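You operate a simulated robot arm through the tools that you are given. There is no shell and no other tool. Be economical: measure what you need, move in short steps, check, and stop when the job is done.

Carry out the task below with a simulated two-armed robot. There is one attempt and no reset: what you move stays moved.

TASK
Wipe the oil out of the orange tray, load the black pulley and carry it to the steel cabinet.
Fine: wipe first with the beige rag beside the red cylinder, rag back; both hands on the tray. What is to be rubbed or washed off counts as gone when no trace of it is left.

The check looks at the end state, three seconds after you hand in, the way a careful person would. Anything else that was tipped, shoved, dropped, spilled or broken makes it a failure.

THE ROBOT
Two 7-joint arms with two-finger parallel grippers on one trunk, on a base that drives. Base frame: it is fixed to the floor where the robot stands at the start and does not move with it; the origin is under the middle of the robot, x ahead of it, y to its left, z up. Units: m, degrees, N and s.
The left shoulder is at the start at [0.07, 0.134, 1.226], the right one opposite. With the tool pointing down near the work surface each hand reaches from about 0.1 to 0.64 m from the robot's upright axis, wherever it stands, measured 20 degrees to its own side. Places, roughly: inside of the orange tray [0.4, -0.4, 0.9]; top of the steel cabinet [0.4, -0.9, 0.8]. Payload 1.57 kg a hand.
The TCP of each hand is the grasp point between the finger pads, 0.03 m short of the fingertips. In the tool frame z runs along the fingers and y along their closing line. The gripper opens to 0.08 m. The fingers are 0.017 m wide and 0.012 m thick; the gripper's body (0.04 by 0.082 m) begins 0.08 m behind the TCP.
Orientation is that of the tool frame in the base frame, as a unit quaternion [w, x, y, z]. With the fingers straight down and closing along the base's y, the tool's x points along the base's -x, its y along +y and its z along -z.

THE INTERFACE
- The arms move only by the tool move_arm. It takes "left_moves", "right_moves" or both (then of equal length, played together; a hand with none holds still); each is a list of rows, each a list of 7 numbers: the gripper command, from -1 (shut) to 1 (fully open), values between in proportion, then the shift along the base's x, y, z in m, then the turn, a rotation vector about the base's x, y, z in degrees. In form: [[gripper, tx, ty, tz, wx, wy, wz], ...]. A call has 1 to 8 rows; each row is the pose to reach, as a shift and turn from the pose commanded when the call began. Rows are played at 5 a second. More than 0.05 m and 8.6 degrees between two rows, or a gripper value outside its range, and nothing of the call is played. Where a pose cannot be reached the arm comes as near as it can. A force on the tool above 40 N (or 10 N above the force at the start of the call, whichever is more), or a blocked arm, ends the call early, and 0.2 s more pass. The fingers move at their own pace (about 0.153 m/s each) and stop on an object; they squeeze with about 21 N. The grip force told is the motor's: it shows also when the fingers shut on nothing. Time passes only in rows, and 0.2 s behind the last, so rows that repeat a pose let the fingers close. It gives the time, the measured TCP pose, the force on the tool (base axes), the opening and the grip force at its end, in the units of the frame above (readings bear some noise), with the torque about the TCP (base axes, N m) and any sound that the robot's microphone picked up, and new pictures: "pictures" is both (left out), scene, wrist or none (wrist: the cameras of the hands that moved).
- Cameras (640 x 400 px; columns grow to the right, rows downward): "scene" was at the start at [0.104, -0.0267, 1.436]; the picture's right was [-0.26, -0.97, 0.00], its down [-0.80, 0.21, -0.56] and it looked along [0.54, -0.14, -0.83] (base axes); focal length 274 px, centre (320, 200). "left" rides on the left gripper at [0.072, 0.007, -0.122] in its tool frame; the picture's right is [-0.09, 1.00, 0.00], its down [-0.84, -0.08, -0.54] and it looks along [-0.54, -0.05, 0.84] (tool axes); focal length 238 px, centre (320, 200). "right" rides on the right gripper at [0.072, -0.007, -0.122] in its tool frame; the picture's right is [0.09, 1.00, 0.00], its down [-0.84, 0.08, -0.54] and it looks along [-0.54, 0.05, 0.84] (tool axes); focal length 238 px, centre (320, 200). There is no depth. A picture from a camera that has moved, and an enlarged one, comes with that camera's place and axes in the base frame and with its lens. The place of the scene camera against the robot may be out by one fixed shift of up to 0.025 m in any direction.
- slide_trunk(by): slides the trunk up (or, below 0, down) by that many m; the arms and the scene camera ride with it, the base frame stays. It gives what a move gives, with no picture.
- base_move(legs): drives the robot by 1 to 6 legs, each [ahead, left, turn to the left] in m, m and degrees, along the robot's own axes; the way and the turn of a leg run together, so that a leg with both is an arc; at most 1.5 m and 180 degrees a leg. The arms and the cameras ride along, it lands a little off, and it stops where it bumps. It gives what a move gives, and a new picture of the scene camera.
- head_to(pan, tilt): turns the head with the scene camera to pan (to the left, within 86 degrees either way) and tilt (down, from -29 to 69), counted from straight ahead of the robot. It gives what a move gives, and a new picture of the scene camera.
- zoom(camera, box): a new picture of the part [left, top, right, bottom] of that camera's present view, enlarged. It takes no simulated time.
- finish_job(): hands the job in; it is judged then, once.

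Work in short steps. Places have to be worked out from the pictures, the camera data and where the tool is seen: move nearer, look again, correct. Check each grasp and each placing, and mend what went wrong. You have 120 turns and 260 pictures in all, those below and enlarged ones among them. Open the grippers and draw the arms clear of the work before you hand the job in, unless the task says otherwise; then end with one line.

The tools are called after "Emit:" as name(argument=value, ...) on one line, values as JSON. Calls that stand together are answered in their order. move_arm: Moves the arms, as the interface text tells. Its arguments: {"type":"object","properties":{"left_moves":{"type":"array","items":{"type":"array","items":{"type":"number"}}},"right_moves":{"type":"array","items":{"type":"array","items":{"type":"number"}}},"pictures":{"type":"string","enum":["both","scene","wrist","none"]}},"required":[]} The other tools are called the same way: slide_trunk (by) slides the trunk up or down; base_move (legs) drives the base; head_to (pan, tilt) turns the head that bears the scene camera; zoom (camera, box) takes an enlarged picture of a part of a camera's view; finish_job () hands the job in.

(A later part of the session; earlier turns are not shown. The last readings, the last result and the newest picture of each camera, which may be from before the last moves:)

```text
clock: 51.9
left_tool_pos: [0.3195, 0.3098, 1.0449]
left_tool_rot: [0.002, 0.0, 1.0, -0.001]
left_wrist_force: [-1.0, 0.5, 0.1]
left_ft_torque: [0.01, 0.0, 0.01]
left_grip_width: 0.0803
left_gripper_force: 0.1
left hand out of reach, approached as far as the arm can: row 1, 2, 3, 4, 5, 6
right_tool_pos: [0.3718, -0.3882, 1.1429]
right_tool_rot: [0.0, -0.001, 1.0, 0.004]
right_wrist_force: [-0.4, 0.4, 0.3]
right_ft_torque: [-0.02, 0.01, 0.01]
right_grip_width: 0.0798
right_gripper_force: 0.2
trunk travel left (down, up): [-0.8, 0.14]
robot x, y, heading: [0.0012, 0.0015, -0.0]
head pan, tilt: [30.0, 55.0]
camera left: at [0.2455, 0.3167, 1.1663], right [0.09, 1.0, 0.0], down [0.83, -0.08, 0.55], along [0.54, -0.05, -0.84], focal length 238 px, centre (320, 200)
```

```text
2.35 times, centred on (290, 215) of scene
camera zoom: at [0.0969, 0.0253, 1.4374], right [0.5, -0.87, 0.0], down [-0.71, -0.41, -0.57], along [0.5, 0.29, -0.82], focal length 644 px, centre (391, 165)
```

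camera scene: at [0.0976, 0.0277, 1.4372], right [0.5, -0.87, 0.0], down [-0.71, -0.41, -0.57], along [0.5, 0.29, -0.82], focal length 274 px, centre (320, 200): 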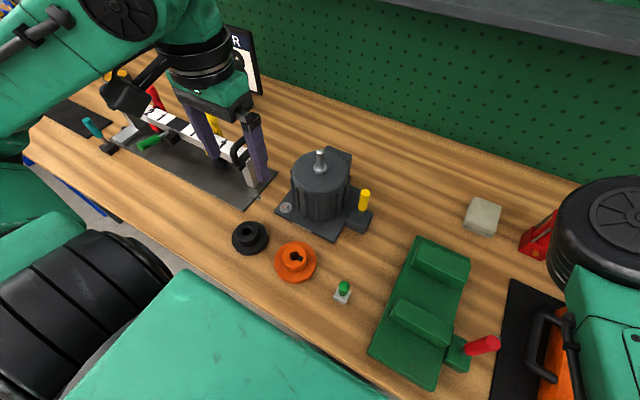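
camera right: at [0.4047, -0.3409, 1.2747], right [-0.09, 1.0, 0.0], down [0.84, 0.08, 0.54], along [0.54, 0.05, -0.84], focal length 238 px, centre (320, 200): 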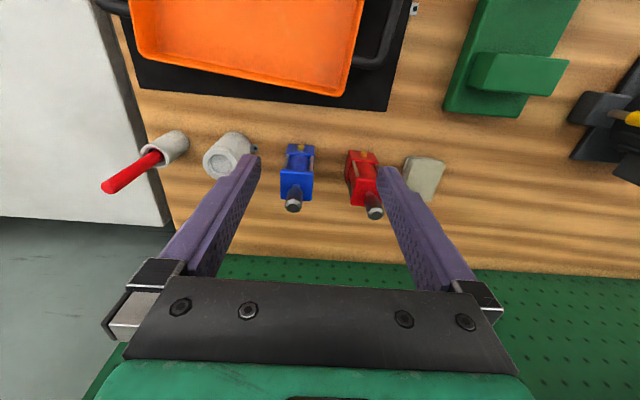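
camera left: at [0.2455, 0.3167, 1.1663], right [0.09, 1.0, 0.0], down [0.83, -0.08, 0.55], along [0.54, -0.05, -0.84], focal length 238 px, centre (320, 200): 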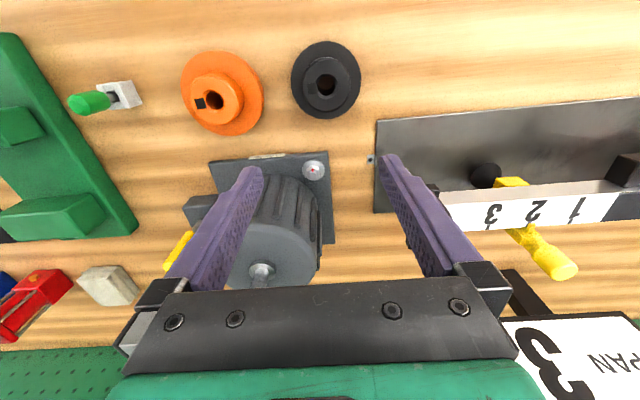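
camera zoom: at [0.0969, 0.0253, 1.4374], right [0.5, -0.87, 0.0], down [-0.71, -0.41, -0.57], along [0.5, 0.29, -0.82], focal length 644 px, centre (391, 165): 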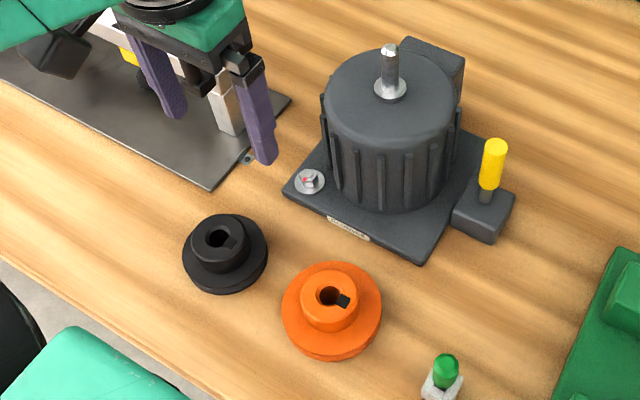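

The left arm can't get there comfortably; better to shift the base. Raising the left hand first, then driving 0.18 m left and 0.05 m back.

Emit:
move_arm(left_moves=[[1, 0, 0, 0.04, 0, 0, 0], [1, -0.01, 0, 0.08, 0, 0, 0], [1, -0.02, 0, 0.11, 0, 0, 0], [1, -0.02, 0, 0.11, 0, 0, 0]], pictures="none")

Emit:
base_move(legs=[[-0.05, 0, 0], [0, 0.18, 0]])

```text
clock: 52.9
left_tool_pos: [0.3047, 0.3142, 1.1515]
left_tool_rot: [0.0, -0.001, 1.0, -0.001]
left_wrist_force: [-0.4, -0.3, -0.4]
left_ft_torque: [-0.03, 0.0, 0.01]
left_grip_width: 0.08
left_gripper_force: 0.1
right_tool_pos: [0.3727, -0.3866, 1.1441]
right_tool_rot: [0.0, -0.001, 1.0, 0.001]
right_wrist_force: [-0.5, 0.2, 0.9]
right_ft_torque: [0.05, 0.01, 0.01]
right_grip_width: 0.0798
right_gripper_force: 0.1
trunk travel left (down, up): [-0.8, 0.14]
robot x, y, heading: [0.0016, 0.0027, 0.1]
head pan, tilt: [30.0, 55.0]
```

```text
clock: 55.0
left_tool_pos: [0.2565, 0.4921, 1.1528]
left_tool_rot: [-0.001, 0.001, 1.0, 0.001]
left_wrist_force: [0.3, -0.6, 0.3]
left_ft_torque: [0.04, 0.0, 0.0]
left_grip_width: 0.0799
left_gripper_force: 0.1
right_tool_pos: [0.3208, -0.2101, 1.1427]
right_tool_rot: [0.0, 0.001, 1.0, 0.004]
right_wrist_force: [-0.6, -0.4, 0.4]
right_ft_torque: [0.02, 0.03, -0.03]
right_grip_width: 0.08
right_gripper_force: 0.0
trunk travel left (down, up): [-0.8, 0.14]
robot x, y, heading: [-0.0489, 0.1802, -0.0]
head pan, tilt: [30.0, 55.0]
camera scene: at [0.0476, 0.2046, 1.4372], right [0.5, -0.87, 0.0], down [-0.71, -0.41, -0.57], along [0.5, 0.29, -0.82], focal length 274 px, centre (320, 200)
```

scene: 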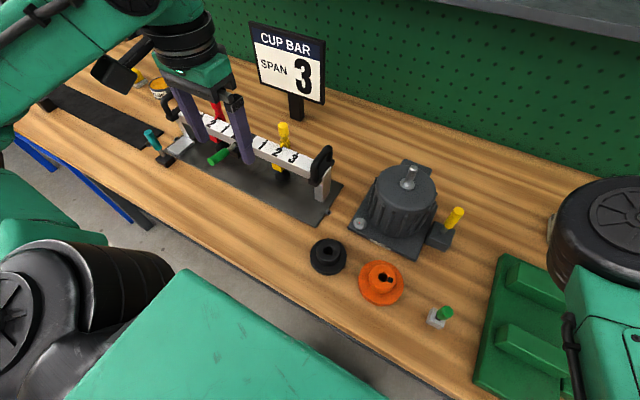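

Base moved cleanly. Bringing the left hand over the pulley.

Emit:
move_arm(left_moves=[[1, 0.005, -0.045, 0, 0, 0, 0], [1, 0.01, -0.09, 0, 0, 0, 0], [1, 0.015, -0.13, 0, 0, 0, 0], [1, 0.0225, -0.172, -0.02, 0, 0, 0], [1, 0.0225, -0.172, -0.06, 0, 0, 0], [1, 0.0225, -0.172, -0.1, 0, 0, 0], [1, 0.0225, -0.172, -0.1, 0, 0, 0]], pictures="wrist")

```text
clock: 56.6
left_tool_pos: [0.2786, 0.32, 1.0836]
left_tool_rot: [-0.001, 0.001, 1.0, 0.001]
left_wrist_force: [-0.3, 0.4, -0.3]
left_ft_torque: [-0.01, 0.01, 0.03]
left_grip_width: 0.08
left_gripper_force: 0.0
left hand out of reach, approached as far as the arm can: row 6, 7
right_tool_pos: [0.3205, -0.208, 1.1431]
right_tool_rot: [-0.001, 0.001, 1.0, 0.003]
right_wrist_force: [0.3, -0.6, 0.3]
right_ft_torque: [-0.02, 0.03, -0.01]
right_grip_width: 0.0802
right_gripper_force: 0.1
trunk travel left (down, up): [-0.8, 0.14]
robot x, y, heading: [-0.0498, 0.1823, -0.0]
head pan, tilt: [30.0, 55.0]
camera left: at [0.2056, 0.3268, 1.206], right [0.09, 1.0, 0.0], down [0.84, -0.08, 0.54], along [0.54, -0.05, -0.84], focal length 238 px, centre (320, 200)
```

left: 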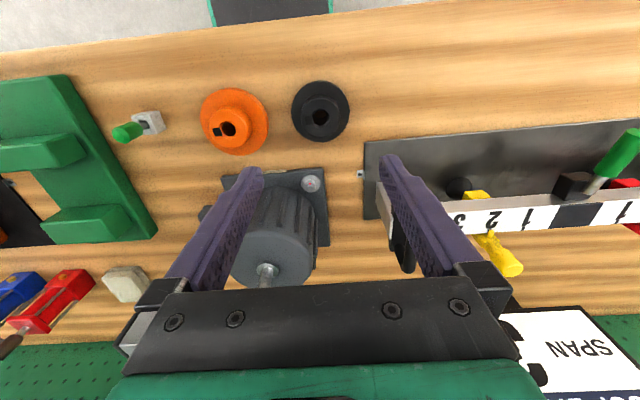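

The pulley is confirmed at [0.279, 0.320], right below. Trying to descend further in small steps.

Emit:
move_arm(left_moves=[[1, 0, 0, -0.03, 0, 0, 0], [1, 0, 0, -0.06, 0, 0, 0], [1, 0, 0, -0.09, 0, 0, 0], [1, 0, 0, -0.12, 0, 0, 0], [1, 0, 0, -0.12, 0, 0, 0]], pictures="none")

```text
clock: 57.8
left_tool_pos: [0.2812, 0.319, 0.9617]
left_tool_rot: [-0.001, 0.001, 1.0, 0.0]
left_wrist_force: [-0.5, 0.2, 0.2]
left_ft_torque: [-0.01, 0.01, 0.01]
left_grip_width: 0.0801
left_gripper_force: 0.1
left hand out of reach, approached as far as the arm can: row 1, 2, 3
right_tool_pos: [0.3199, -0.2085, 1.1433]
right_tool_rot: [-0.001, 0.001, 1.0, 0.002]
right_wrist_force: [0.1, 0.4, 0.4]
right_ft_torque: [-0.03, 0.01, 0.03]
right_grip_width: 0.0798
right_gripper_force: 0.0
trunk travel left (down, up): [-0.8, 0.14]
robot x, y, heading: [-0.0487, 0.18, -0.3]
head pan, tilt: [30.0, 55.0]
```

Reached z 0.96. Looking at the hub between the fingers.

Emit:
zoom(camera="left", box=[160, 0, 480, 200])

```text
2.00 times, centred on (320, 100) of left
camera zoom: at [0.2081, 0.325, 1.0836], right [0.09, 1.0, 0.0], down [0.84, -0.08, 0.54], along [0.54, -0.05, -0.84], focal length 477 px, centre (320, 400)
```

zoom: 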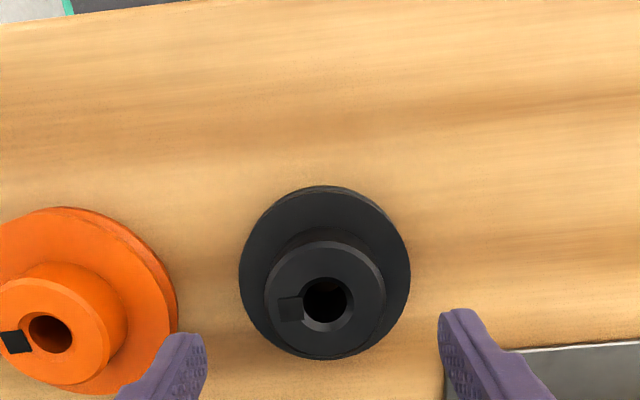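

Hub is ~48 mm wide, top z≈0.90, flange top ≈0.87. Partly opening to 62 mm (orange pulley is near) and descending to TCP z 0.906.

Emit:
move_arm(left_moves=[[0.55, -0.003, 0.002, 0, 0, 0, 0], [0.55, -0.003, 0.002, -0.02, 0, 0, 0], [0.55, -0.003, 0.002, -0.04, 0, 0, 0], [0.55, -0.003, 0.002, -0.055, 0, 0, 0], [0.55, -0.003, 0.002, -0.055, 0, 0, 0]], pictures="wrist")

```text
clock: 59.0
left_tool_pos: [0.2737, 0.3217, 0.909]
left_tool_rot: [-0.001, 0.001, 1.0, 0.0]
left_wrist_force: [-0.1, -0.6, -0.2]
left_ft_torque: [-0.01, 0.01, 0.02]
left_grip_width: 0.0623
left_gripper_force: 0.1
left hand out of reach, approached as far as the arm can: row 1
right_tool_pos: [0.3204, -0.2064, 1.1432]
right_tool_rot: [0.0, 0.001, 1.0, 0.002]
right_wrist_force: [0.2, -0.8, -0.4]
right_ft_torque: [-0.02, 0.01, -0.04]
right_grip_width: 0.08
right_gripper_force: 0.0
trunk travel left (down, up): [-0.8, 0.14]
robot x, y, heading: [-0.0505, 0.1833, 0.0]
head pan, tilt: [30.0, 55.0]
camera left: at [0.2014, 0.3281, 1.0304], right [0.09, 1.0, 0.0], down [0.84, -0.08, 0.54], along [0.54, -0.05, -0.84], focal length 238 px, centre (320, 200)
```

left: 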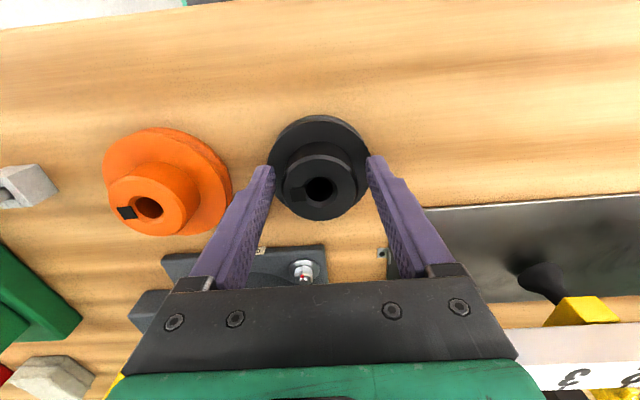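

Hub is centred between the fingers. Closing and lifting slightly.

Emit:
move_arm(left_moves=[[0.55, 0, 0, -0.003, 0, 0, 0], [-1, 0, 0, -0.003, 0, 0, 0], [-1, 0, 0, -0.003, 0, 0, 0], [-1, 0, 0, -0.003, 0, 0, 0], [-1, 0, 0, 0.03, 0, 0, 0], [-1, 0, 0, 0.07, 0, 0, 0], [-1, 0, 0, 0.11, 0, 0, 0]], pictures="both")

```text
clock: 60.6
left_tool_pos: [0.274, 0.3242, 0.9588]
left_tool_rot: [-0.003, -0.001, 1.0, 0.001]
left_wrist_force: [0.3, 0.0, -3.9]
left_ft_torque: [0.01, 0.04, -0.03]
left_grip_width: 0.0509
left_gripper_force: 21.2
left hand out of reach, approached as far as the arm can: row 6, 7
right_tool_pos: [0.3214, -0.2064, 1.1442]
right_tool_rot: [-0.001, 0.0, 1.0, 0.001]
right_wrist_force: [0.2, 1.2, -0.3]
right_ft_torque: [-0.01, -0.02, 0.03]
right_grip_width: 0.08
right_gripper_force: 0.1
trunk travel left (down, up): [-0.8, 0.14]
robot x, y, heading: [-0.0527, 0.1801, -0.4]
head pan, tilt: [30.0, 55.0]
camera scene: at [0.0475, 0.2089, 1.4371], right [0.5, -0.87, 0.0], down [-0.71, -0.41, -0.57], along [0.5, 0.28, -0.82], focal length 274 px, centre (320, 200)
camera left: at [0.2023, 0.3304, 1.0815], right [0.09, 1.0, 0.0], down [0.84, -0.07, 0.54], along [0.54, -0.05, -0.84], focal length 238 px, centre (320, 200)
```

scene: 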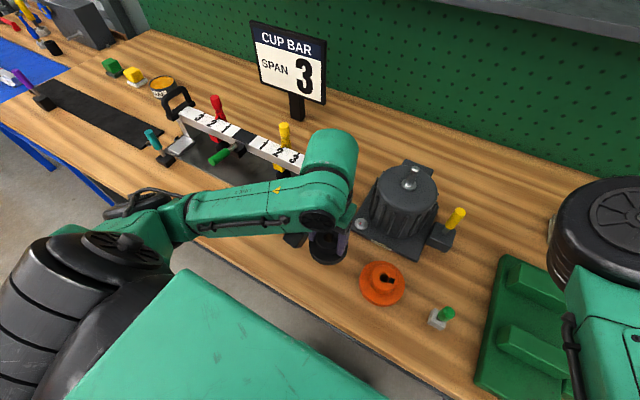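
left: 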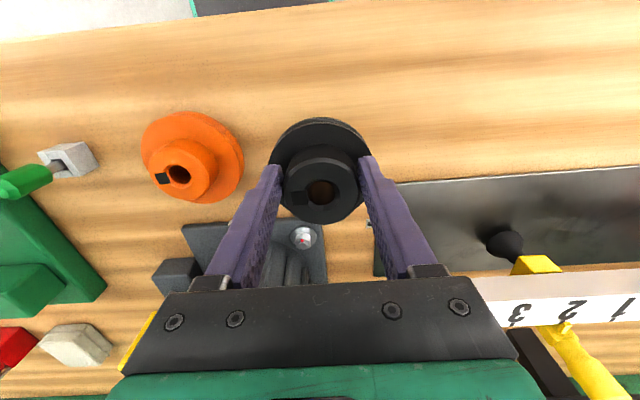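

Pulley held (≈0.4 kg). Raising the trunk 0.14 m to lift everything clear, then I'll drive right.

Emit:
slide_trunk(by=0.13)

Emit:
head_to(pan=-30, tilt=50)

```text
clock: 62.2
left_tool_pos: [0.2743, 0.3227, 1.0885]
left_tool_rot: [-0.002, -0.002, 1.0, 0.001]
left_wrist_force: [-0.4, -0.1, -4.0]
left_ft_torque: [0.01, 0.06, 0.02]
left_grip_width: 0.0505
left_gripper_force: 20.8
right_tool_pos: [0.3206, -0.2066, 1.2731]
right_tool_rot: [-0.001, 0.001, 1.0, 0.002]
right_wrist_force: [-0.1, 0.1, -0.6]
right_ft_torque: [0.0, -0.02, -0.01]
right_grip_width: 0.0799
right_gripper_force: 0.0
trunk travel left (down, up): [-0.93, 0.01]
robot x, y, heading: [-0.0548, 0.1817, -0.3]
head pan, tilt: [30.0, 55.0]
```

```text
clock: 63.5
left_tool_pos: [0.2741, 0.3235, 1.089]
left_tool_rot: [-0.003, -0.001, 1.0, 0.002]
left_wrist_force: [0.3, 0.0, -4.8]
left_ft_torque: [0.04, 0.07, 0.0]
left_grip_width: 0.0508
left_gripper_force: 21.1
right_tool_pos: [0.321, -0.2072, 1.2719]
right_tool_rot: [0.0, 0.001, 1.0, 0.002]
right_wrist_force: [0.1, -0.5, -0.3]
right_ft_torque: [0.03, 0.02, -0.01]
right_grip_width: 0.0801
right_gripper_force: 0.1
trunk travel left (down, up): [-0.93, 0.01]
robot x, y, heading: [-0.0528, 0.1826, -0.2]
head pan, tilt: [-30.0, 50.0]
camera scene: at [0.0514, 0.1338, 1.5737], right [-0.5, -0.87, 0.0], down [-0.66, 0.38, -0.64], along [0.56, -0.32, -0.77], focal length 274 px, centre (320, 200)
```

scene: 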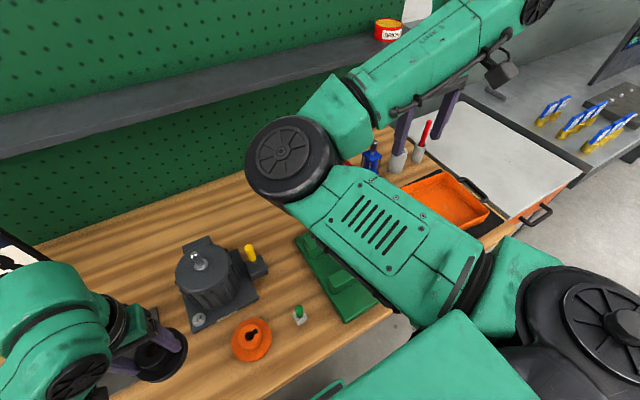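

Everything is high. Driving 0.73 m to the right so the tray is in front-left of the robot.

Emit:
base_move(legs=[[0, -0.4, 0], [0, -0.33, 0]])

```text
clock: 67.7
left_tool_pos: [0.268, -0.4075, 1.0893]
left_tool_rot: [-0.002, 0.003, 1.0, -0.001]
left_wrist_force: [-0.4, 0.9, -3.8]
left_ft_torque: [0.0, 0.05, 0.02]
left_grip_width: 0.0507
left_gripper_force: 20.8
right_tool_pos: [0.309, -0.9373, 1.2744]
right_tool_rot: [-0.001, 0.008, 1.0, 0.001]
right_wrist_force: [0.3, -0.5, 0.0]
right_ft_torque: [0.0, -0.03, -0.02]
right_grip_width: 0.0801
right_gripper_force: 0.0
trunk travel left (down, up): [-0.93, 0.01]
robot x, y, heading: [-0.0605, -0.5467, -0.9]
head pan, tilt: [-30.0, 50.0]
camera scene: at [0.0435, -0.5941, 1.5738], right [-0.51, -0.86, 0.0], down [-0.66, 0.39, -0.64], along [0.55, -0.33, -0.77], focal length 274 px, centre (320, 200)
```

scene: 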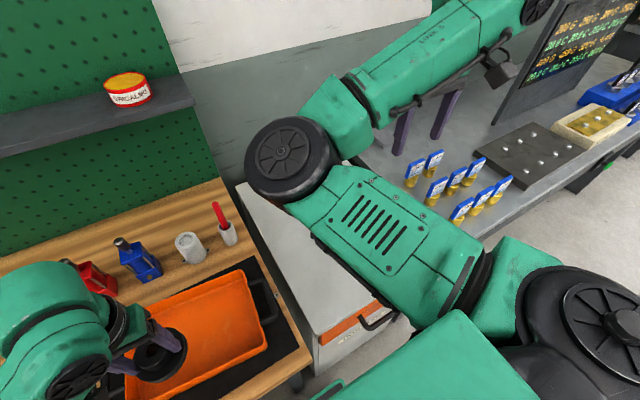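

The left hand with the pulley is above the near part of the tray. Moving to its middle and looking.

Emit:
move_arm(left_moves=[[-1, 0.03, -0.01, 0, 0, 0, 0], [-1, 0.06, -0.02, 0, 0, 0, 0], [-1, 0.08, -0.022, 0, 0, 0, 0], [-1, 0.08, -0.022, -0.02, 0, 0, 0], [-1, 0.08, -0.022, -0.02, 0, 0, 0]], pictures="both")

```text
clock: 68.9
left_tool_pos: [0.3496, -0.43, 1.0675]
left_tool_rot: [-0.003, 0.004, 1.0, 0.001]
left_wrist_force: [-0.2, -0.9, -4.8]
left_ft_torque: [0.01, 0.03, -0.01]
left_grip_width: 0.0505
left_gripper_force: 21.0
right_tool_pos: [0.3094, -0.9402, 1.2746]
right_tool_rot: [-0.001, 0.007, 1.0, 0.002]
right_wrist_force: [-0.4, -0.1, 0.2]
right_ft_torque: [0.02, 0.0, 0.01]
right_grip_width: 0.0798
right_gripper_force: 0.0
trunk travel left (down, up): [-0.93, 0.01]
robot x, y, heading: [-0.053, -0.5461, -1.0]
head pan, tilt: [-30.0, 50.0]
camera scene: at [0.0438, -0.5971, 1.5737], right [-0.51, -0.86, 0.0], down [-0.66, 0.39, -0.64], along [0.55, -0.33, -0.77], focal length 274 px, centre (320, 200)
camera left: at [0.2779, -0.4238, 1.1898], right [0.1, 0.99, 0.0], down [0.84, -0.08, 0.54], along [0.54, -0.05, -0.84], focal length 238 px, centre (320, 200)
```

scene: 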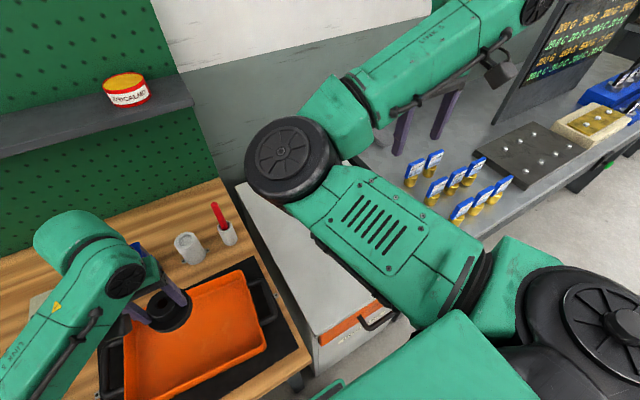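
left: 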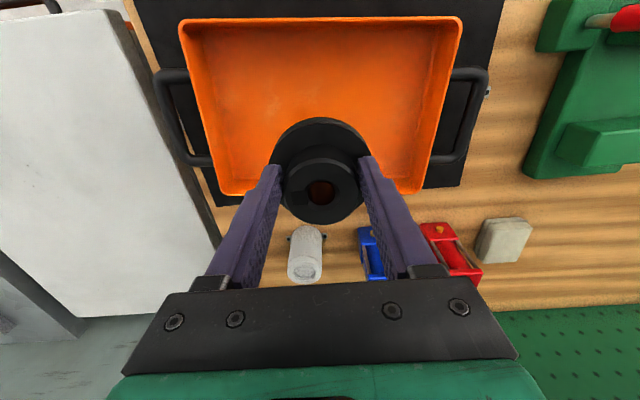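

Tray centre ≈ [0.351, -0.430], yaw ≈ -5.5°; the pulley is right over it. Lowering it toward the floor.

Emit:
move_arm(left_moves=[[-1, 0, 0, -0.04, 0, 0, 0], [-1, 0, 0, -0.08, 0, 0, 0], [-1, 0, 0, -0.12, 0, 0, 0], [-1, 0, 0, -0.14, 0, 0, 0], [-1, 0, 0, -0.14, 0, 0, 0]], pictures="wrist")

```text
clock: 70.1
left_tool_pos: [0.3478, -0.4305, 0.929]
left_tool_rot: [-0.002, 0.004, 1.0, 0.001]
left_wrist_force: [0.5, 0.8, -4.6]
left_ft_torque: [0.0, 0.07, -0.04]
left_grip_width: 0.0507
left_gripper_force: 21.2
right_tool_pos: [0.3097, -0.9407, 1.2732]
right_tool_rot: [-0.001, 0.006, 1.0, 0.002]
right_wrist_force: [-0.4, -0.5, 0.2]
right_ft_torque: [0.04, -0.01, 0.05]
right_grip_width: 0.0799
right_gripper_force: 0.1
trunk travel left (down, up): [-0.93, 0.01]
robot x, y, heading: [-0.0589, -0.5497, -0.6]
head pan, tilt: [-30.0, 50.0]
camera left: at [0.2765, -0.4243, 1.0506], right [0.1, 0.99, 0.0], down [0.84, -0.08, 0.54], along [0.54, -0.05, -0.84], focal length 238 px, centre (320, 200)
```

left: 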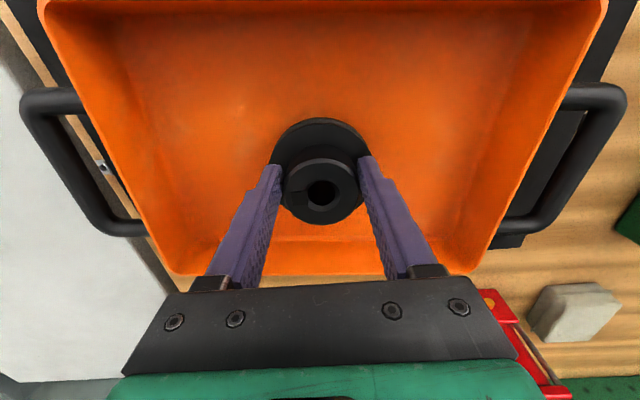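

Near the floor; final small steps to touch down.

Emit:
move_arm(left_moves=[[-1, 0, 0, -0.005, 0, 0, 0], [-1, 0, 0, -0.01, 0, 0, 0], [-1, 0, 0, -0.013, 0, 0, 0], [-1, 0, 0, -0.013, 0, 0, 0]], pictures="none")

```text
clock: 71.1
left_tool_pos: [0.3491, -0.4311, 0.9166]
left_tool_rot: [-0.003, 0.004, 1.0, 0.001]
left_wrist_force: [-0.2, -0.4, -4.5]
left_ft_torque: [0.02, 0.04, 0.0]
left_grip_width: 0.0506
left_gripper_force: 21.2
right_tool_pos: [0.3094, -0.9414, 1.274]
right_tool_rot: [-0.002, 0.007, 1.0, 0.003]
right_wrist_force: [0.1, 0.0, 0.3]
right_ft_torque: [-0.02, 0.03, -0.02]
right_grip_width: 0.0801
right_gripper_force: 0.1
trunk travel left (down, up): [-0.93, 0.01]
robot x, y, heading: [-0.0597, -0.5527, -0.8]
head pan, tilt: [-30.0, 50.0]
```

No contact yet; continuing 2 mm at a time.

Emit:
move_arm(left_moves=[[-1, 0, 0, -0.002, 0, 0, 0], [-1, 0, 0, -0.004, 0, 0, 0], [-1, 0, 0, -0.004, 0, 0, 0]], pictures="none")

```text
clock: 71.9
left_tool_pos: [0.3486, -0.4312, 0.9134]
left_tool_rot: [-0.002, 0.004, 1.0, 0.0]
left_wrist_force: [0.5, -0.2, -0.9]
left_ft_torque: [0.01, -0.18, 0.0]
left_grip_width: 0.0503
left_gripper_force: 20.8
right_tool_pos: [0.3089, -0.9414, 1.2738]
right_tool_rot: [0.001, 0.006, 1.0, 0.003]
right_wrist_force: [0.1, -0.7, 0.2]
right_ft_torque: [0.02, -0.03, 0.01]
right_grip_width: 0.08
right_gripper_force: 0.1
trunk travel left (down, up): [-0.93, 0.01]
robot x, y, heading: [-0.0619, -0.5462, -0.7]
head pan, tilt: [-30.0, 50.0]
```

Touching now. Opening and withdrawing upward.

Emit:
move_arm(left_moves=[[-1, 0, 0, -0.001, 0, 0, 0], [0.6, 0, 0, -0.001, 0, 0, 0], [0.6, 0, 0, -0.001, 0, 0, 0], [0.6, 0, 0, 0.03, 0, 0, 0], [0.6, 0, 0, 0.07, 0, 0, 0], [0.6, 0, 0, 0.11, 0, 0, 0], [0.6, 0, 0, 0.13, 0, 0, 0]], pictures="wrist")

```text
clock: 73.5
left_tool_pos: [0.3473, -0.432, 1.0454]
left_tool_rot: [-0.003, 0.004, 1.0, 0.001]
left_wrist_force: [0.1, -0.5, -0.6]
left_ft_torque: [0.02, 0.01, 0.01]
left_grip_width: 0.064
left_gripper_force: 0.2
right_tool_pos: [0.3087, -0.9405, 1.2737]
right_tool_rot: [0.0, 0.007, 1.0, 0.001]
right_wrist_force: [-0.4, 0.0, 0.2]
right_ft_torque: [-0.04, 0.01, 0.01]
right_grip_width: 0.0801
right_gripper_force: 0.1
trunk travel left (down, up): [-0.93, 0.01]
robot x, y, heading: [-0.0582, -0.5512, -0.9]
head pan, tilt: [-30.0, 50.0]
camera left: at [0.2755, -0.4262, 1.1669], right [0.1, 1.0, 0.0], down [0.84, -0.08, 0.54], along [0.54, -0.05, -0.84], focal length 238 px, centre (320, 200)
```

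left: 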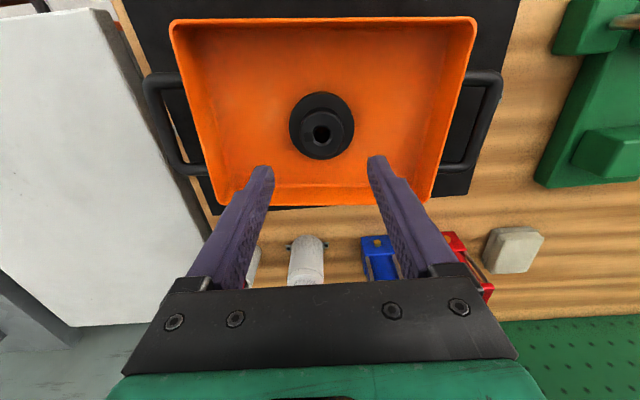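

Pulley sits in the clean tray. I'll raise the left hand, shift the base 0.12 m left to centre on the tray, and lower the trunk so it can later do the lifting.

Emit:
move_arm(left_moves=[[1, 0, 0.04, 0.03, 0, 0, 0], [1, 0.01, 0.07, 0.06, 0, 0, 0], [1, 0.015, 0.1, 0.09, 0, 0, 0], [1, 0.02, 0.12, 0.12, 0, 0, 0], [1, 0.02, 0.12, 0.14, 0, 0, 0]], pictures="none")

Emit:
base_move(legs=[[0.0, 0.12, 0.9]])

Emit:
slide_trunk(by=-0.1)

```text
clock: 74.7
left_tool_pos: [0.3658, -0.3118, 1.184]
left_tool_rot: [-0.002, 0.004, 1.0, 0.001]
left_wrist_force: [0.1, 0.9, 0.7]
left_ft_torque: [-0.01, -0.04, 0.02]
left_grip_width: 0.0797
left_gripper_force: 0.0
right_tool_pos: [0.3078, -0.9411, 1.2742]
right_tool_rot: [0.001, 0.007, 1.0, 0.003]
right_wrist_force: [-0.1, -0.7, 1.0]
right_ft_torque: [0.02, -0.03, 0.0]
right_grip_width: 0.08
right_gripper_force: 0.0
trunk travel left (down, up): [-0.93, 0.01]
robot x, y, heading: [-0.0575, -0.5486, -0.7]
head pan, tilt: [-30.0, 50.0]
```

```text
clock: 76.0
left_tool_pos: [0.3631, -0.1919, 1.1855]
left_tool_rot: [-0.001, -0.004, 1.0, 0.003]
left_wrist_force: [-0.5, -0.9, 0.1]
left_ft_torque: [0.05, 0.0, -0.03]
left_grip_width: 0.0801
left_gripper_force: 0.0
right_tool_pos: [0.3155, -0.8223, 1.2731]
right_tool_rot: [0.0, -0.001, 1.0, 0.004]
right_wrist_force: [0.3, -0.1, -0.2]
right_ft_torque: [0.04, 0.01, -0.01]
right_grip_width: 0.0799
right_gripper_force: 0.0
trunk travel left (down, up): [-0.93, 0.01]
robot x, y, heading: [-0.0603, -0.4343, -0.0]
head pan, tilt: [-30.0, 50.0]
camera scene: at [0.0441, -0.484, 1.5736], right [-0.5, -0.87, 0.0], down [-0.66, 0.38, -0.64], along [0.56, -0.32, -0.77], focal length 274 px, centre (320, 200)
```

scene: 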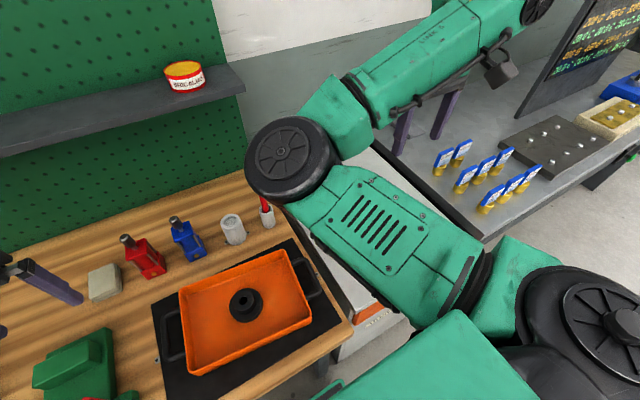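

```text
clock: 77.3
left_tool_pos: [0.3625, -0.1876, 1.0851]
left_tool_rot: [-0.001, -0.005, 1.0, 0.001]
left_wrist_force: [0.7, -0.5, 0.0]
left_ft_torque: [-0.01, -0.01, 0.0]
left_grip_width: 0.0801
left_gripper_force: 0.0
right_tool_pos: [0.3163, -0.8171, 1.1729]
right_tool_rot: [0.0, -0.002, 1.0, 0.003]
right_wrist_force: [0.0, 0.3, -0.1]
right_ft_torque: [-0.01, 0.0, -0.01]
right_grip_width: 0.0801
right_gripper_force: 0.0
trunk travel left (down, up): [-0.83, 0.11]
robot x, y, heading: [-0.0563, -0.4329, 0.1]
head pan, tilt: [-30.0, 50.0]
```

Now moving both hands over the handles, yawed -5.5°, with gripper part-open, for a closer look.

Emit:
move_arm(left_moves=[[0.2, 0.002, -0.02, -0.01, 0, 0, -2], [0.2, 0.004, -0.04, -0.02, 0, 0, -4], [0.2, 0.0075, -0.05, -0.03, 0, 0, -5.5], [0.2, 0.0075, -0.05, -0.05, 0, 0, -5.5], [0.2, 0.0075, -0.05, -0.06, 0, 0, -5.5], [0.2, 0.0075, -0.05, -0.06, 0, 0, -5.5]], right_moves=[[0.2, 0.004, 0.045, 0, 0, 0, -2], [0.2, 0.008, 0.09, 0, 0, 0, -4], [0.2, 0.012, 0.135, -0.01, 0, 0, -5.5], [0.2, 0.016, 0.175, -0.04, 0, 0, -5.5], [0.2, 0.016, 0.198, -0.08, 0, 0, -5.5], [0.2, 0.016, 0.198, -0.1, 0, 0, -5.5]], pictures="both")

```text
refused: row 4 steps farther than a row can; nothing moved
```

Adjusting the step sizes.

Emit:
move_arm(left_moves=[[0.2, 0.002, -0.02, -0.01, 0, 0, -2], [0.2, 0.004, -0.04, -0.02, 0, 0, -4], [0.2, 0.0075, -0.05, -0.03, 0, 0, -5.5], [0.2, 0.0075, -0.05, -0.05, 0, 0, -5.5], [0.2, 0.0075, -0.05, -0.06, 0, 0, -5.5], [0.2, 0.0075, -0.05, -0.06, 0, 0, -5.5], [0.2, 0.0075, -0.05, -0.06, 0, 0, -5.5]], right_moves=[[0.2, 0.004, 0.045, 0, 0, 0, -2], [0.2, 0.008, 0.09, 0, 0, 0, -4], [0.2, 0.012, 0.135, 0, 0, 0, -5.5], [0.2, 0.016, 0.175, -0.02, 0, 0, -5.5], [0.2, 0.016, 0.198, -0.055, 0, 0, -5.5], [0.2, 0.016, 0.198, -0.1, 0, 0, -5.5], [0.2, 0.016, 0.198, -0.1, 0, 0, -5.5]], pictures="both")

```text
clock: 78.9
left_tool_pos: [0.3693, -0.2373, 1.0244]
left_tool_rot: [0.0, 0.043, 0.999, 0.0]
left_wrist_force: [-0.5, 0.1, 0.3]
left_ft_torque: [-0.02, -0.02, 0.0]
left_grip_width: 0.048
left_gripper_force: 0.0
right_tool_pos: [0.4212, -0.6982, 0.9908]
right_tool_rot: [0.013, 0.06, 0.998, -0.006]
right_wrist_force: [0.4, 0.2, -0.3]
right_ft_torque: [0.02, -0.01, 0.01]
right_grip_width: 0.0483
right_gripper_force: 0.1
right hand out of reach, approached as far as the arm can: row 1, 2, 3, 4, 5, 6, 7
trunk travel left (down, up): [-0.83, 0.11]
robot x, y, heading: [-0.0606, -0.4301, 0.2]
head pan, tilt: [-30.0, 50.0]
camera scene: at [0.0415, -0.4786, 1.4741], right [-0.5, -0.87, 0.0], down [-0.66, 0.38, -0.64], along [0.56, -0.32, -0.77], focal length 274 px, centre (320, 200)
camera right: at [0.3459, -0.6952, 1.1106], right [0.03, 1.0, -0.01], down [0.82, -0.02, 0.56], along [0.56, -0.03, -0.82], focal length 238 px, centre (320, 200)
camera left: at [0.2975, -0.2259, 1.1472], right [0.18, 0.98, 0.0], down [0.83, -0.15, 0.54], along [0.53, -0.1, -0.84], focal length 238 px, centre (320, 200)
```

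scene: 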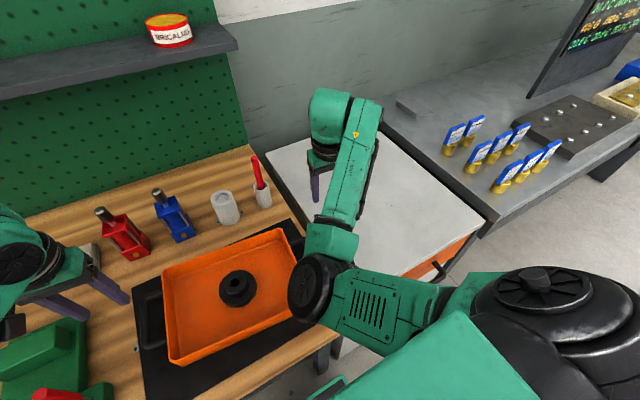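
right: 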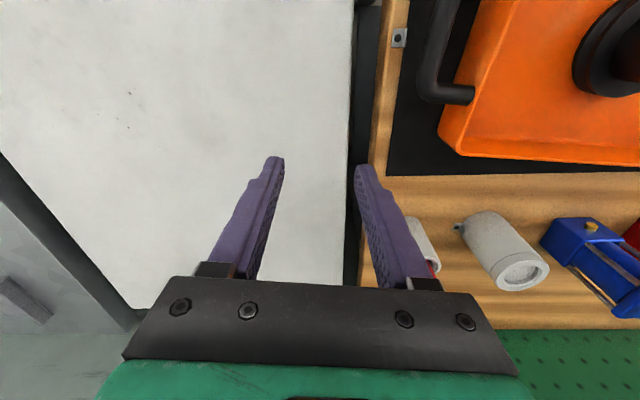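
left: 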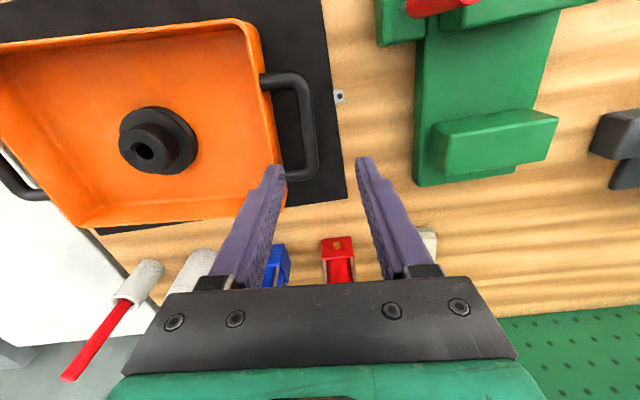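

The right arm's elbow folded inward and stalled. I'll raise it straight up and back to unstick, then re-approach from above.

Emit:
move_arm(right_moves=[[0.2, 0, 0, 0.04, 0, 0, 0], [0.2, -0.02, 0, 0.08, 0, 0, 2], [0.2, -0.04, 0, 0.12, 0, 0, 4], [0.2, -0.06, 0, 0.16, 0, 0, 6], [0.2, -0.08, 0.0, 0.18, 0, 0, 6], [0.2, -0.08, 0.0, 0.18, 0, 0, 6]], pictures="scene")

```text
clock: 80.3
left_tool_pos: [0.3708, -0.2381, 1.0233]
left_tool_rot: [-0.003, 0.043, 0.999, 0.001]
left_wrist_force: [-0.2, -0.4, 1.2]
left_ft_torque: [-0.02, -0.03, 0.02]
left_grip_width: 0.048
left_gripper_force: 0.0
right_tool_pos: [0.4133, -0.7717, 1.1647]
right_tool_rot: [-0.001, -0.007, 1.0, 0.002]
right_wrist_force: [-0.2, -0.4, -0.5]
right_ft_torque: [-0.02, 0.03, -0.02]
right_grip_width: 0.0479
right_gripper_force: 0.1
right hand out of reach, approached as far as the arm can: row 1, 2, 3, 4, 5, 6
trunk travel left (down, up): [-0.83, 0.11]
robot x, y, heading: [-0.0616, -0.4345, 0.3]
head pan, tilt: [-30.0, 50.0]
camera scene: at [0.0447, -0.4787, 1.4737], right [-0.5, -0.87, 0.0], down [-0.67, 0.38, -0.64], along [0.56, -0.32, -0.77], focal length 274 px, centre (320, 200)
```

scene: 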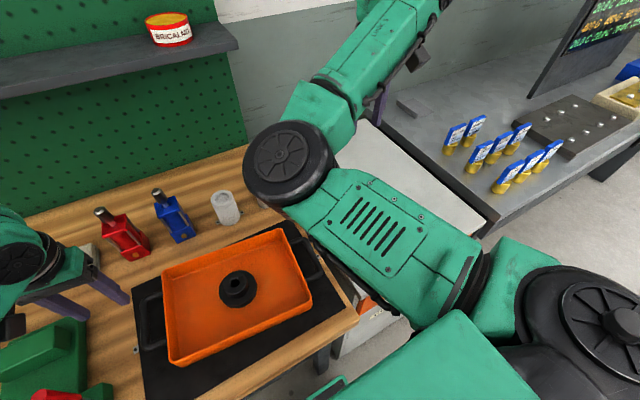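

Close-in poses fold this arm badly. Backing the base 0.09 m gives both arms more extension; then I'll re-approach with the right hand.

Emit:
base_move(legs=[[-0.09, 0, 0]])

Emit:
move_arm(right_moves=[[0.2, 0.02, 0.03, 0, 0, 0, 0], [0.2, 0.04, 0.06, -0.01, 0, 0, 0], [0.2, 0.05, 0.09, -0.02, 0, 0, -2], [0.2, 0.05, 0.12, -0.03, 0, 0, -4], [0.2, 0.03, 0.14, -0.05, 0, 0, -5.5], [0.2, 0.01, 0.153, -0.08, 0, 0, -5.5], [0.2, 0.01, 0.153, -0.08, 0, 0, -5.5]], pictures="both")

```text
clock: 81.4
left_tool_pos: [0.2819, -0.239, 1.0234]
left_tool_rot: [-0.003, 0.043, 0.999, 0.002]
left_wrist_force: [0.9, 0.5, -0.2]
left_ft_torque: [0.0, 0.02, -0.03]
left_grip_width: 0.048
left_gripper_force: 0.1
right_tool_pos: [0.3253, -0.7722, 1.1624]
right_tool_rot: [-0.003, -0.006, 1.0, 0.002]
right_wrist_force: [-0.7, -0.1, 0.0]
right_ft_torque: [0.0, 0.02, 0.03]
right_grip_width: 0.0481
right_gripper_force: 0.0
trunk travel left (down, up): [-0.83, 0.11]
robot x, y, heading: [-0.1512, -0.4389, -0.0]
head pan, tilt: [-30.0, 50.0]
camera scene: at [-0.0423, -0.4789, 1.4733], right [-0.5, -0.87, 0.0], down [-0.67, 0.38, -0.64], along [0.56, -0.32, -0.77], focal length 274 px, centre (320, 200)
```

scene: 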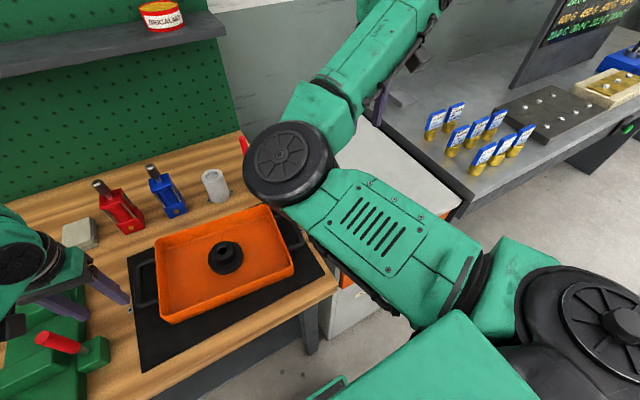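

```text
clock: 83.0
left_tool_pos: [0.2794, -0.2383, 1.0249]
left_tool_rot: [-0.002, 0.042, 0.999, 0.001]
left_wrist_force: [-0.1, -0.2, 0.8]
left_ft_torque: [0.0, 0.0, -0.01]
left_grip_width: 0.0481
left_gripper_force: 0.0
right_tool_pos: [0.3997, -0.6415, 1.058]
right_tool_rot: [0.0, 0.042, 0.999, 0.003]
right_wrist_force: [-0.5, -0.3, 0.1]
right_ft_torque: [-0.04, 0.01, 0.03]
right_grip_width: 0.0483
right_gripper_force: 0.1
right hand out of reach, approached as far as the arm can: row 1, 2, 3, 4, 5, 6, 7
trunk travel left (down, up): [-0.83, 0.11]
robot x, y, heading: [-0.1471, -0.4343, 0.2]
head pan, tilt: [-30.0, 50.0]
camera scene: at [-0.0463, -0.4785, 1.4738], right [-0.5, -0.87, 0.0], down [-0.67, 0.38, -0.64], along [0.56, -0.32, -0.77], focal length 274 px, centre (320, 200)
camera right: at [0.3272, -0.6438, 1.1796], right [-0.01, 1.0, 0.0], down [0.84, 0.01, 0.54], along [0.54, 0.01, -0.84], focal length 238 px, centre (320, 200)
```

scene: 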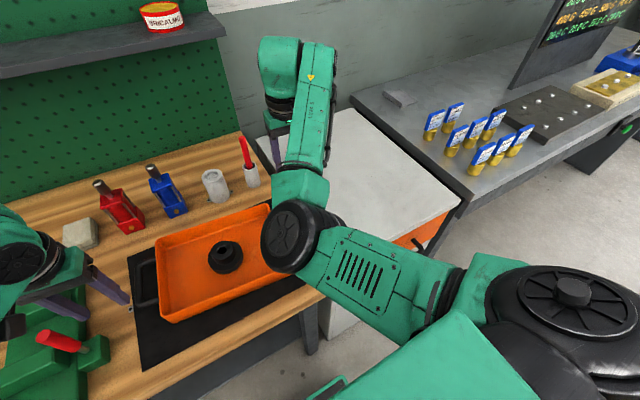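
right: 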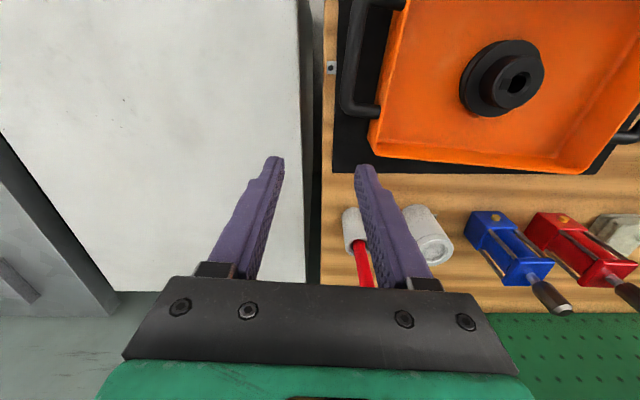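

Closer now. The right handle bar is at about [0.335, -0.613]. Moving there while lowering to 0.99.

Emit:
move_arm(right_moves=[[0.2, -0.02, 0.01, -0.02, 0, 0, 0], [0.2, -0.04, 0.02, -0.04, 0, 0, 0], [0.2, -0.055, 0.028, -0.06, 0, 0, 0], [0.2, -0.063, 0.028, -0.07, 0, 0, 0], [0.2, -0.063, 0.028, -0.07, 0, 0, 0]], left_moves=[[0.2, 0.03, 0, 0, 0, 0, 0], [0.2, 0.06, 0, 0, 0, 0, 0], [0.2, 0.09, 0, -0.01, 0, 0, 0], [0.2, 0.09, 0, -0.03, 0, 0, 0], [0.2, 0.09, 0, -0.03, 0, 0, 0]], pictures="both")

```text
clock: 84.4
left_tool_pos: [0.3693, -0.2393, 0.9947]
left_tool_rot: [-0.002, 0.042, 0.999, 0.001]
left_wrist_force: [-0.2, 0.6, 0.5]
left_ft_torque: [-0.02, 0.01, 0.0]
left_grip_width: 0.0478
left_gripper_force: 0.1
right_tool_pos: [0.3515, -0.6489, 0.9806]
right_tool_rot: [0.013, 0.062, 0.998, -0.02]
right_wrist_force: [-0.7, 0.0, 0.4]
right_ft_torque: [-0.01, 0.0, 0.03]
right_grip_width: 0.0481
right_gripper_force: 0.1
right hand out of reach, approached as far as the arm can: row 1, 2, 3, 4, 5
trunk travel left (down, up): [-0.83, 0.11]
robot x, y, heading: [-0.1472, -0.4317, 0.4]
head pan, tilt: [-30.0, 50.0]
stopped in row 5 (right hand): the arm was blocked; the commanded pose is now the measured one
camera scene: at [-0.0461, -0.4793, 1.4737], right [-0.5, -0.87, 0.0], down [-0.67, 0.38, -0.64], along [0.56, -0.32, -0.77], focal length 274 px, centre (320, 200)
camera right: at [0.2771, -0.6414, 1.1015], right [0.03, 1.0, -0.04], down [0.83, -0.01, 0.56], along [0.56, -0.05, -0.83], focal length 238 px, centre (320, 200)
camera left: at [0.298, -0.2264, 1.1173], right [0.18, 0.98, 0.0], down [0.83, -0.15, 0.54], along [0.53, -0.09, -0.84], focal length 238 px, centre (320, 200)
```

scene: 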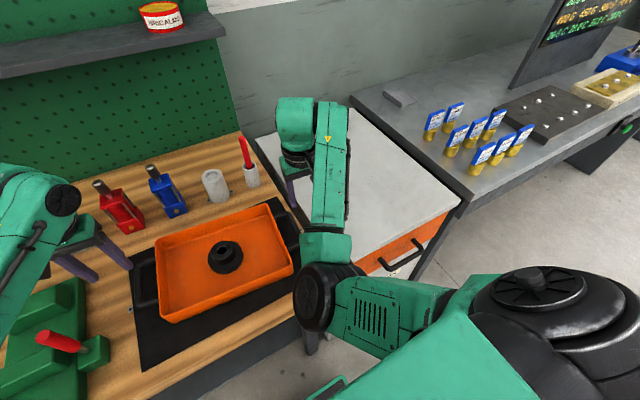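
right: 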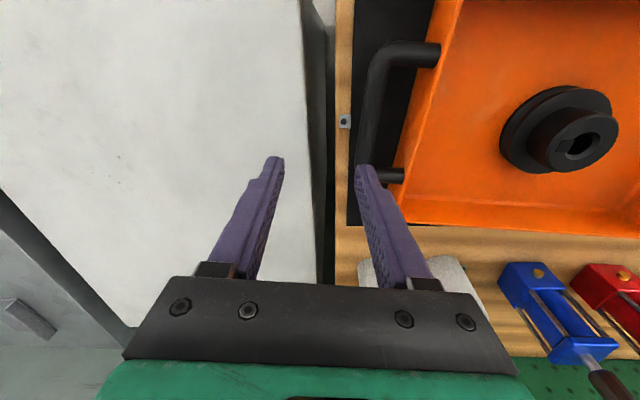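
left: 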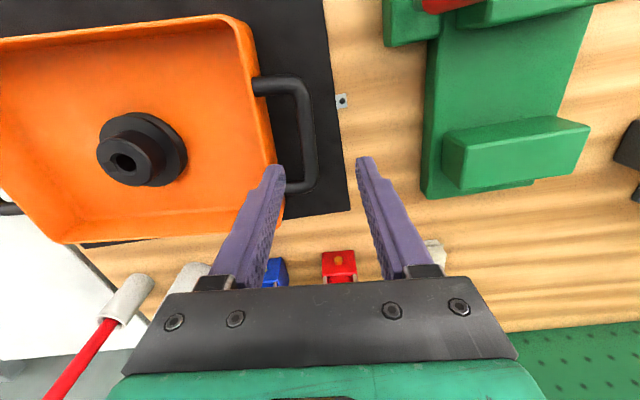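

The right arm reports being blocked, likely its low elbow at the table's edge. Raising the trunk lifts everything clear and gives the elbows more room.

Emit:
slide_trunk(by=0.11)

Emit:
move_arm(right_moves=[[0.2, 0.0, 0.0, 0.03, 0, 0, 0], [0.2, 0.0, 0.0, 0.05, -1.5, 0, 1], [0.2, 0, 0, 0.05, -2, 2, 2]], pictures="both")

```text
clock: 85.8
left_tool_pos: [0.3685, -0.2384, 1.1051]
left_tool_rot: [-0.002, 0.042, 0.999, 0.001]
left_wrist_force: [0.7, -0.4, -0.8]
left_ft_torque: [0.02, -0.01, 0.0]
left_grip_width: 0.048
left_gripper_force: 0.1
right_tool_pos: [0.3514, -0.648, 1.0901]
right_tool_rot: [0.012, 0.062, 0.998, -0.02]
right_wrist_force: [0.0, -0.4, 0.5]
right_ft_torque: [-0.01, 0.01, -0.02]
right_grip_width: 0.0481
right_gripper_force: 0.0
trunk travel left (down, up): [-0.94, 0.0]
robot x, y, heading: [-0.1512, -0.4321, 0.4]
head pan, tilt: [-30.0, 50.0]
```

```text
clock: 86.6
left_tool_pos: [0.3684, -0.2383, 1.1059]
left_tool_rot: [-0.003, 0.042, 0.999, 0.0]
left_wrist_force: [-0.3, -0.1, 0.1]
left_ft_torque: [0.0, 0.0, 0.01]
left_grip_width: 0.0478
left_gripper_force: 0.0
right_tool_pos: [0.3718, -0.6557, 1.1271]
right_tool_rot: [-0.004, 0.046, 0.998, -0.038]
right_wrist_force: [-0.6, -0.2, -0.9]
right_ft_torque: [0.0, 0.0, 0.02]
right_grip_width: 0.0479
right_gripper_force: 0.0
right hand out of reach, approached as far as the arm can: row 1, 2, 3
trunk travel left (down, up): [-0.94, 0.0]
robot x, y, heading: [-0.1497, -0.4326, 0.6]
head pan, tilt: [-30.0, 50.0]
camera scene: at [-0.046, -0.4788, 1.5837], right [-0.5, -0.87, 0.0], down [-0.67, 0.38, -0.64], along [0.56, -0.32, -0.77], focal length 274 px, centre (320, 200)
camera right: at [0.2995, -0.6475, 1.2492], right [0.0, 1.0, -0.08], down [0.85, 0.04, 0.53], along [0.53, -0.06, -0.84], focal length 238 px, centre (320, 200)
```

scene: 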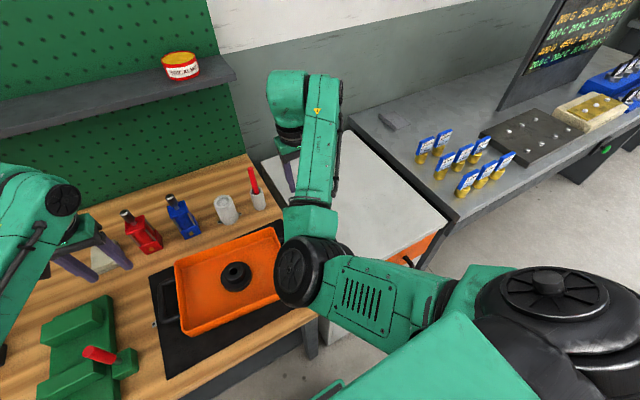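
right: 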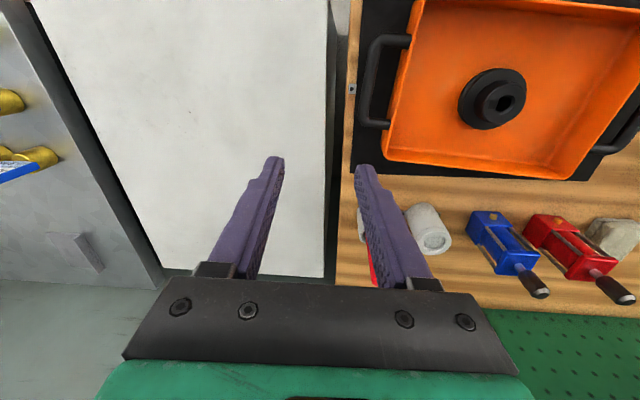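

The right arm's elbow sits inside; the pose range that worked for wiping was ~0.4 m to its own side. So I'll use a base spot at about [-0.03, -0.25], where the right handle is in that range. First moving the right hand outward.

Emit:
move_arm(right_moves=[[0.2, -0.02, -0.03, 0.01, 0, 0, 0], [0.2, -0.05, -0.06, 0.02, 0, 0, 0], [0.2, -0.08, -0.09, 0.03, 0, 0, 0], [0.2, -0.11, -0.12, 0.03, 0, 0, 0], [0.2, -0.14, -0.15, 0.03, 2, 0, 1], [0.2, -0.15, -0.17, 0.03, 4, 0, 1], [0.2, -0.15, -0.17, 0.03, 4, 0, 1]], pictures="none")

Emit:
base_move(legs=[[0, 0.18, -0.5], [0.11, 0, 0]])

```text
clock: 88.2
left_tool_pos: [0.3691, -0.2389, 1.1048]
left_tool_rot: [-0.003, 0.043, 0.999, 0.001]
left_wrist_force: [-0.2, 0.5, 0.3]
left_ft_torque: [-0.04, -0.01, 0.0]
left_grip_width: 0.0477
left_gripper_force: 0.1
right_tool_pos: [0.2196, -0.8223, 1.1574]
right_tool_rot: [-0.007, 0.034, 0.999, 0.0]
right_wrist_force: [-0.4, -0.3, -0.4]
right_ft_torque: [0.0, 0.02, -0.05]
right_grip_width: 0.048
right_gripper_force: 0.0
right hand out of reach, approached as far as the arm can: row 1, 2, 3, 4, 5
trunk travel left (down, up): [-0.94, 0.0]
robot x, y, heading: [-0.1498, -0.4314, 0.2]
head pan, tilt: [-30.0, 50.0]
```

```text
clock: 90.5
left_tool_pos: [0.4732, -0.0665, 1.1078]
left_tool_rot: [0.0, 0.047, 0.999, 0.001]
left_wrist_force: [-0.6, -0.7, 0.0]
left_ft_torque: [-0.03, -0.02, 0.0]
left_grip_width: 0.0481
left_gripper_force: 0.1
right_tool_pos: [0.3199, -0.6493, 1.1582]
right_tool_rot: [-0.004, 0.037, 0.999, 0.001]
right_wrist_force: [-0.8, -0.6, 0.4]
right_ft_torque: [-0.01, -0.02, 0.02]
right_grip_width: 0.0479
right_gripper_force: 0.1
trunk travel left (down, up): [-0.94, 0.0]
robot x, y, heading: [-0.0408, -0.2575, -0.2]
head pan, tilt: [-30.0, 50.0]
camera scene: at [0.0543, -0.3037, 1.5843], right [-0.5, -0.86, 0.0], down [-0.66, 0.39, -0.65], along [0.56, -0.32, -0.76], focal length 274 px, centre (320, 200)
```

scene: 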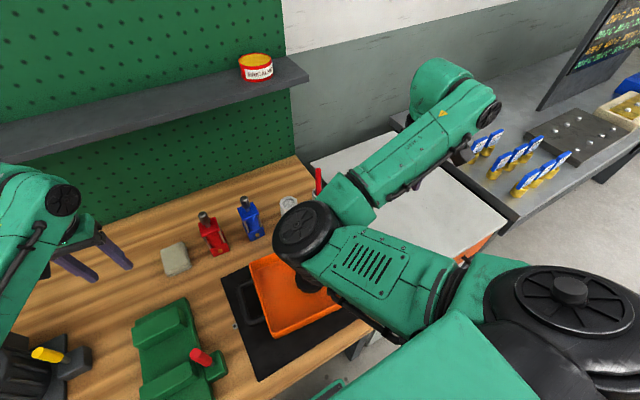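

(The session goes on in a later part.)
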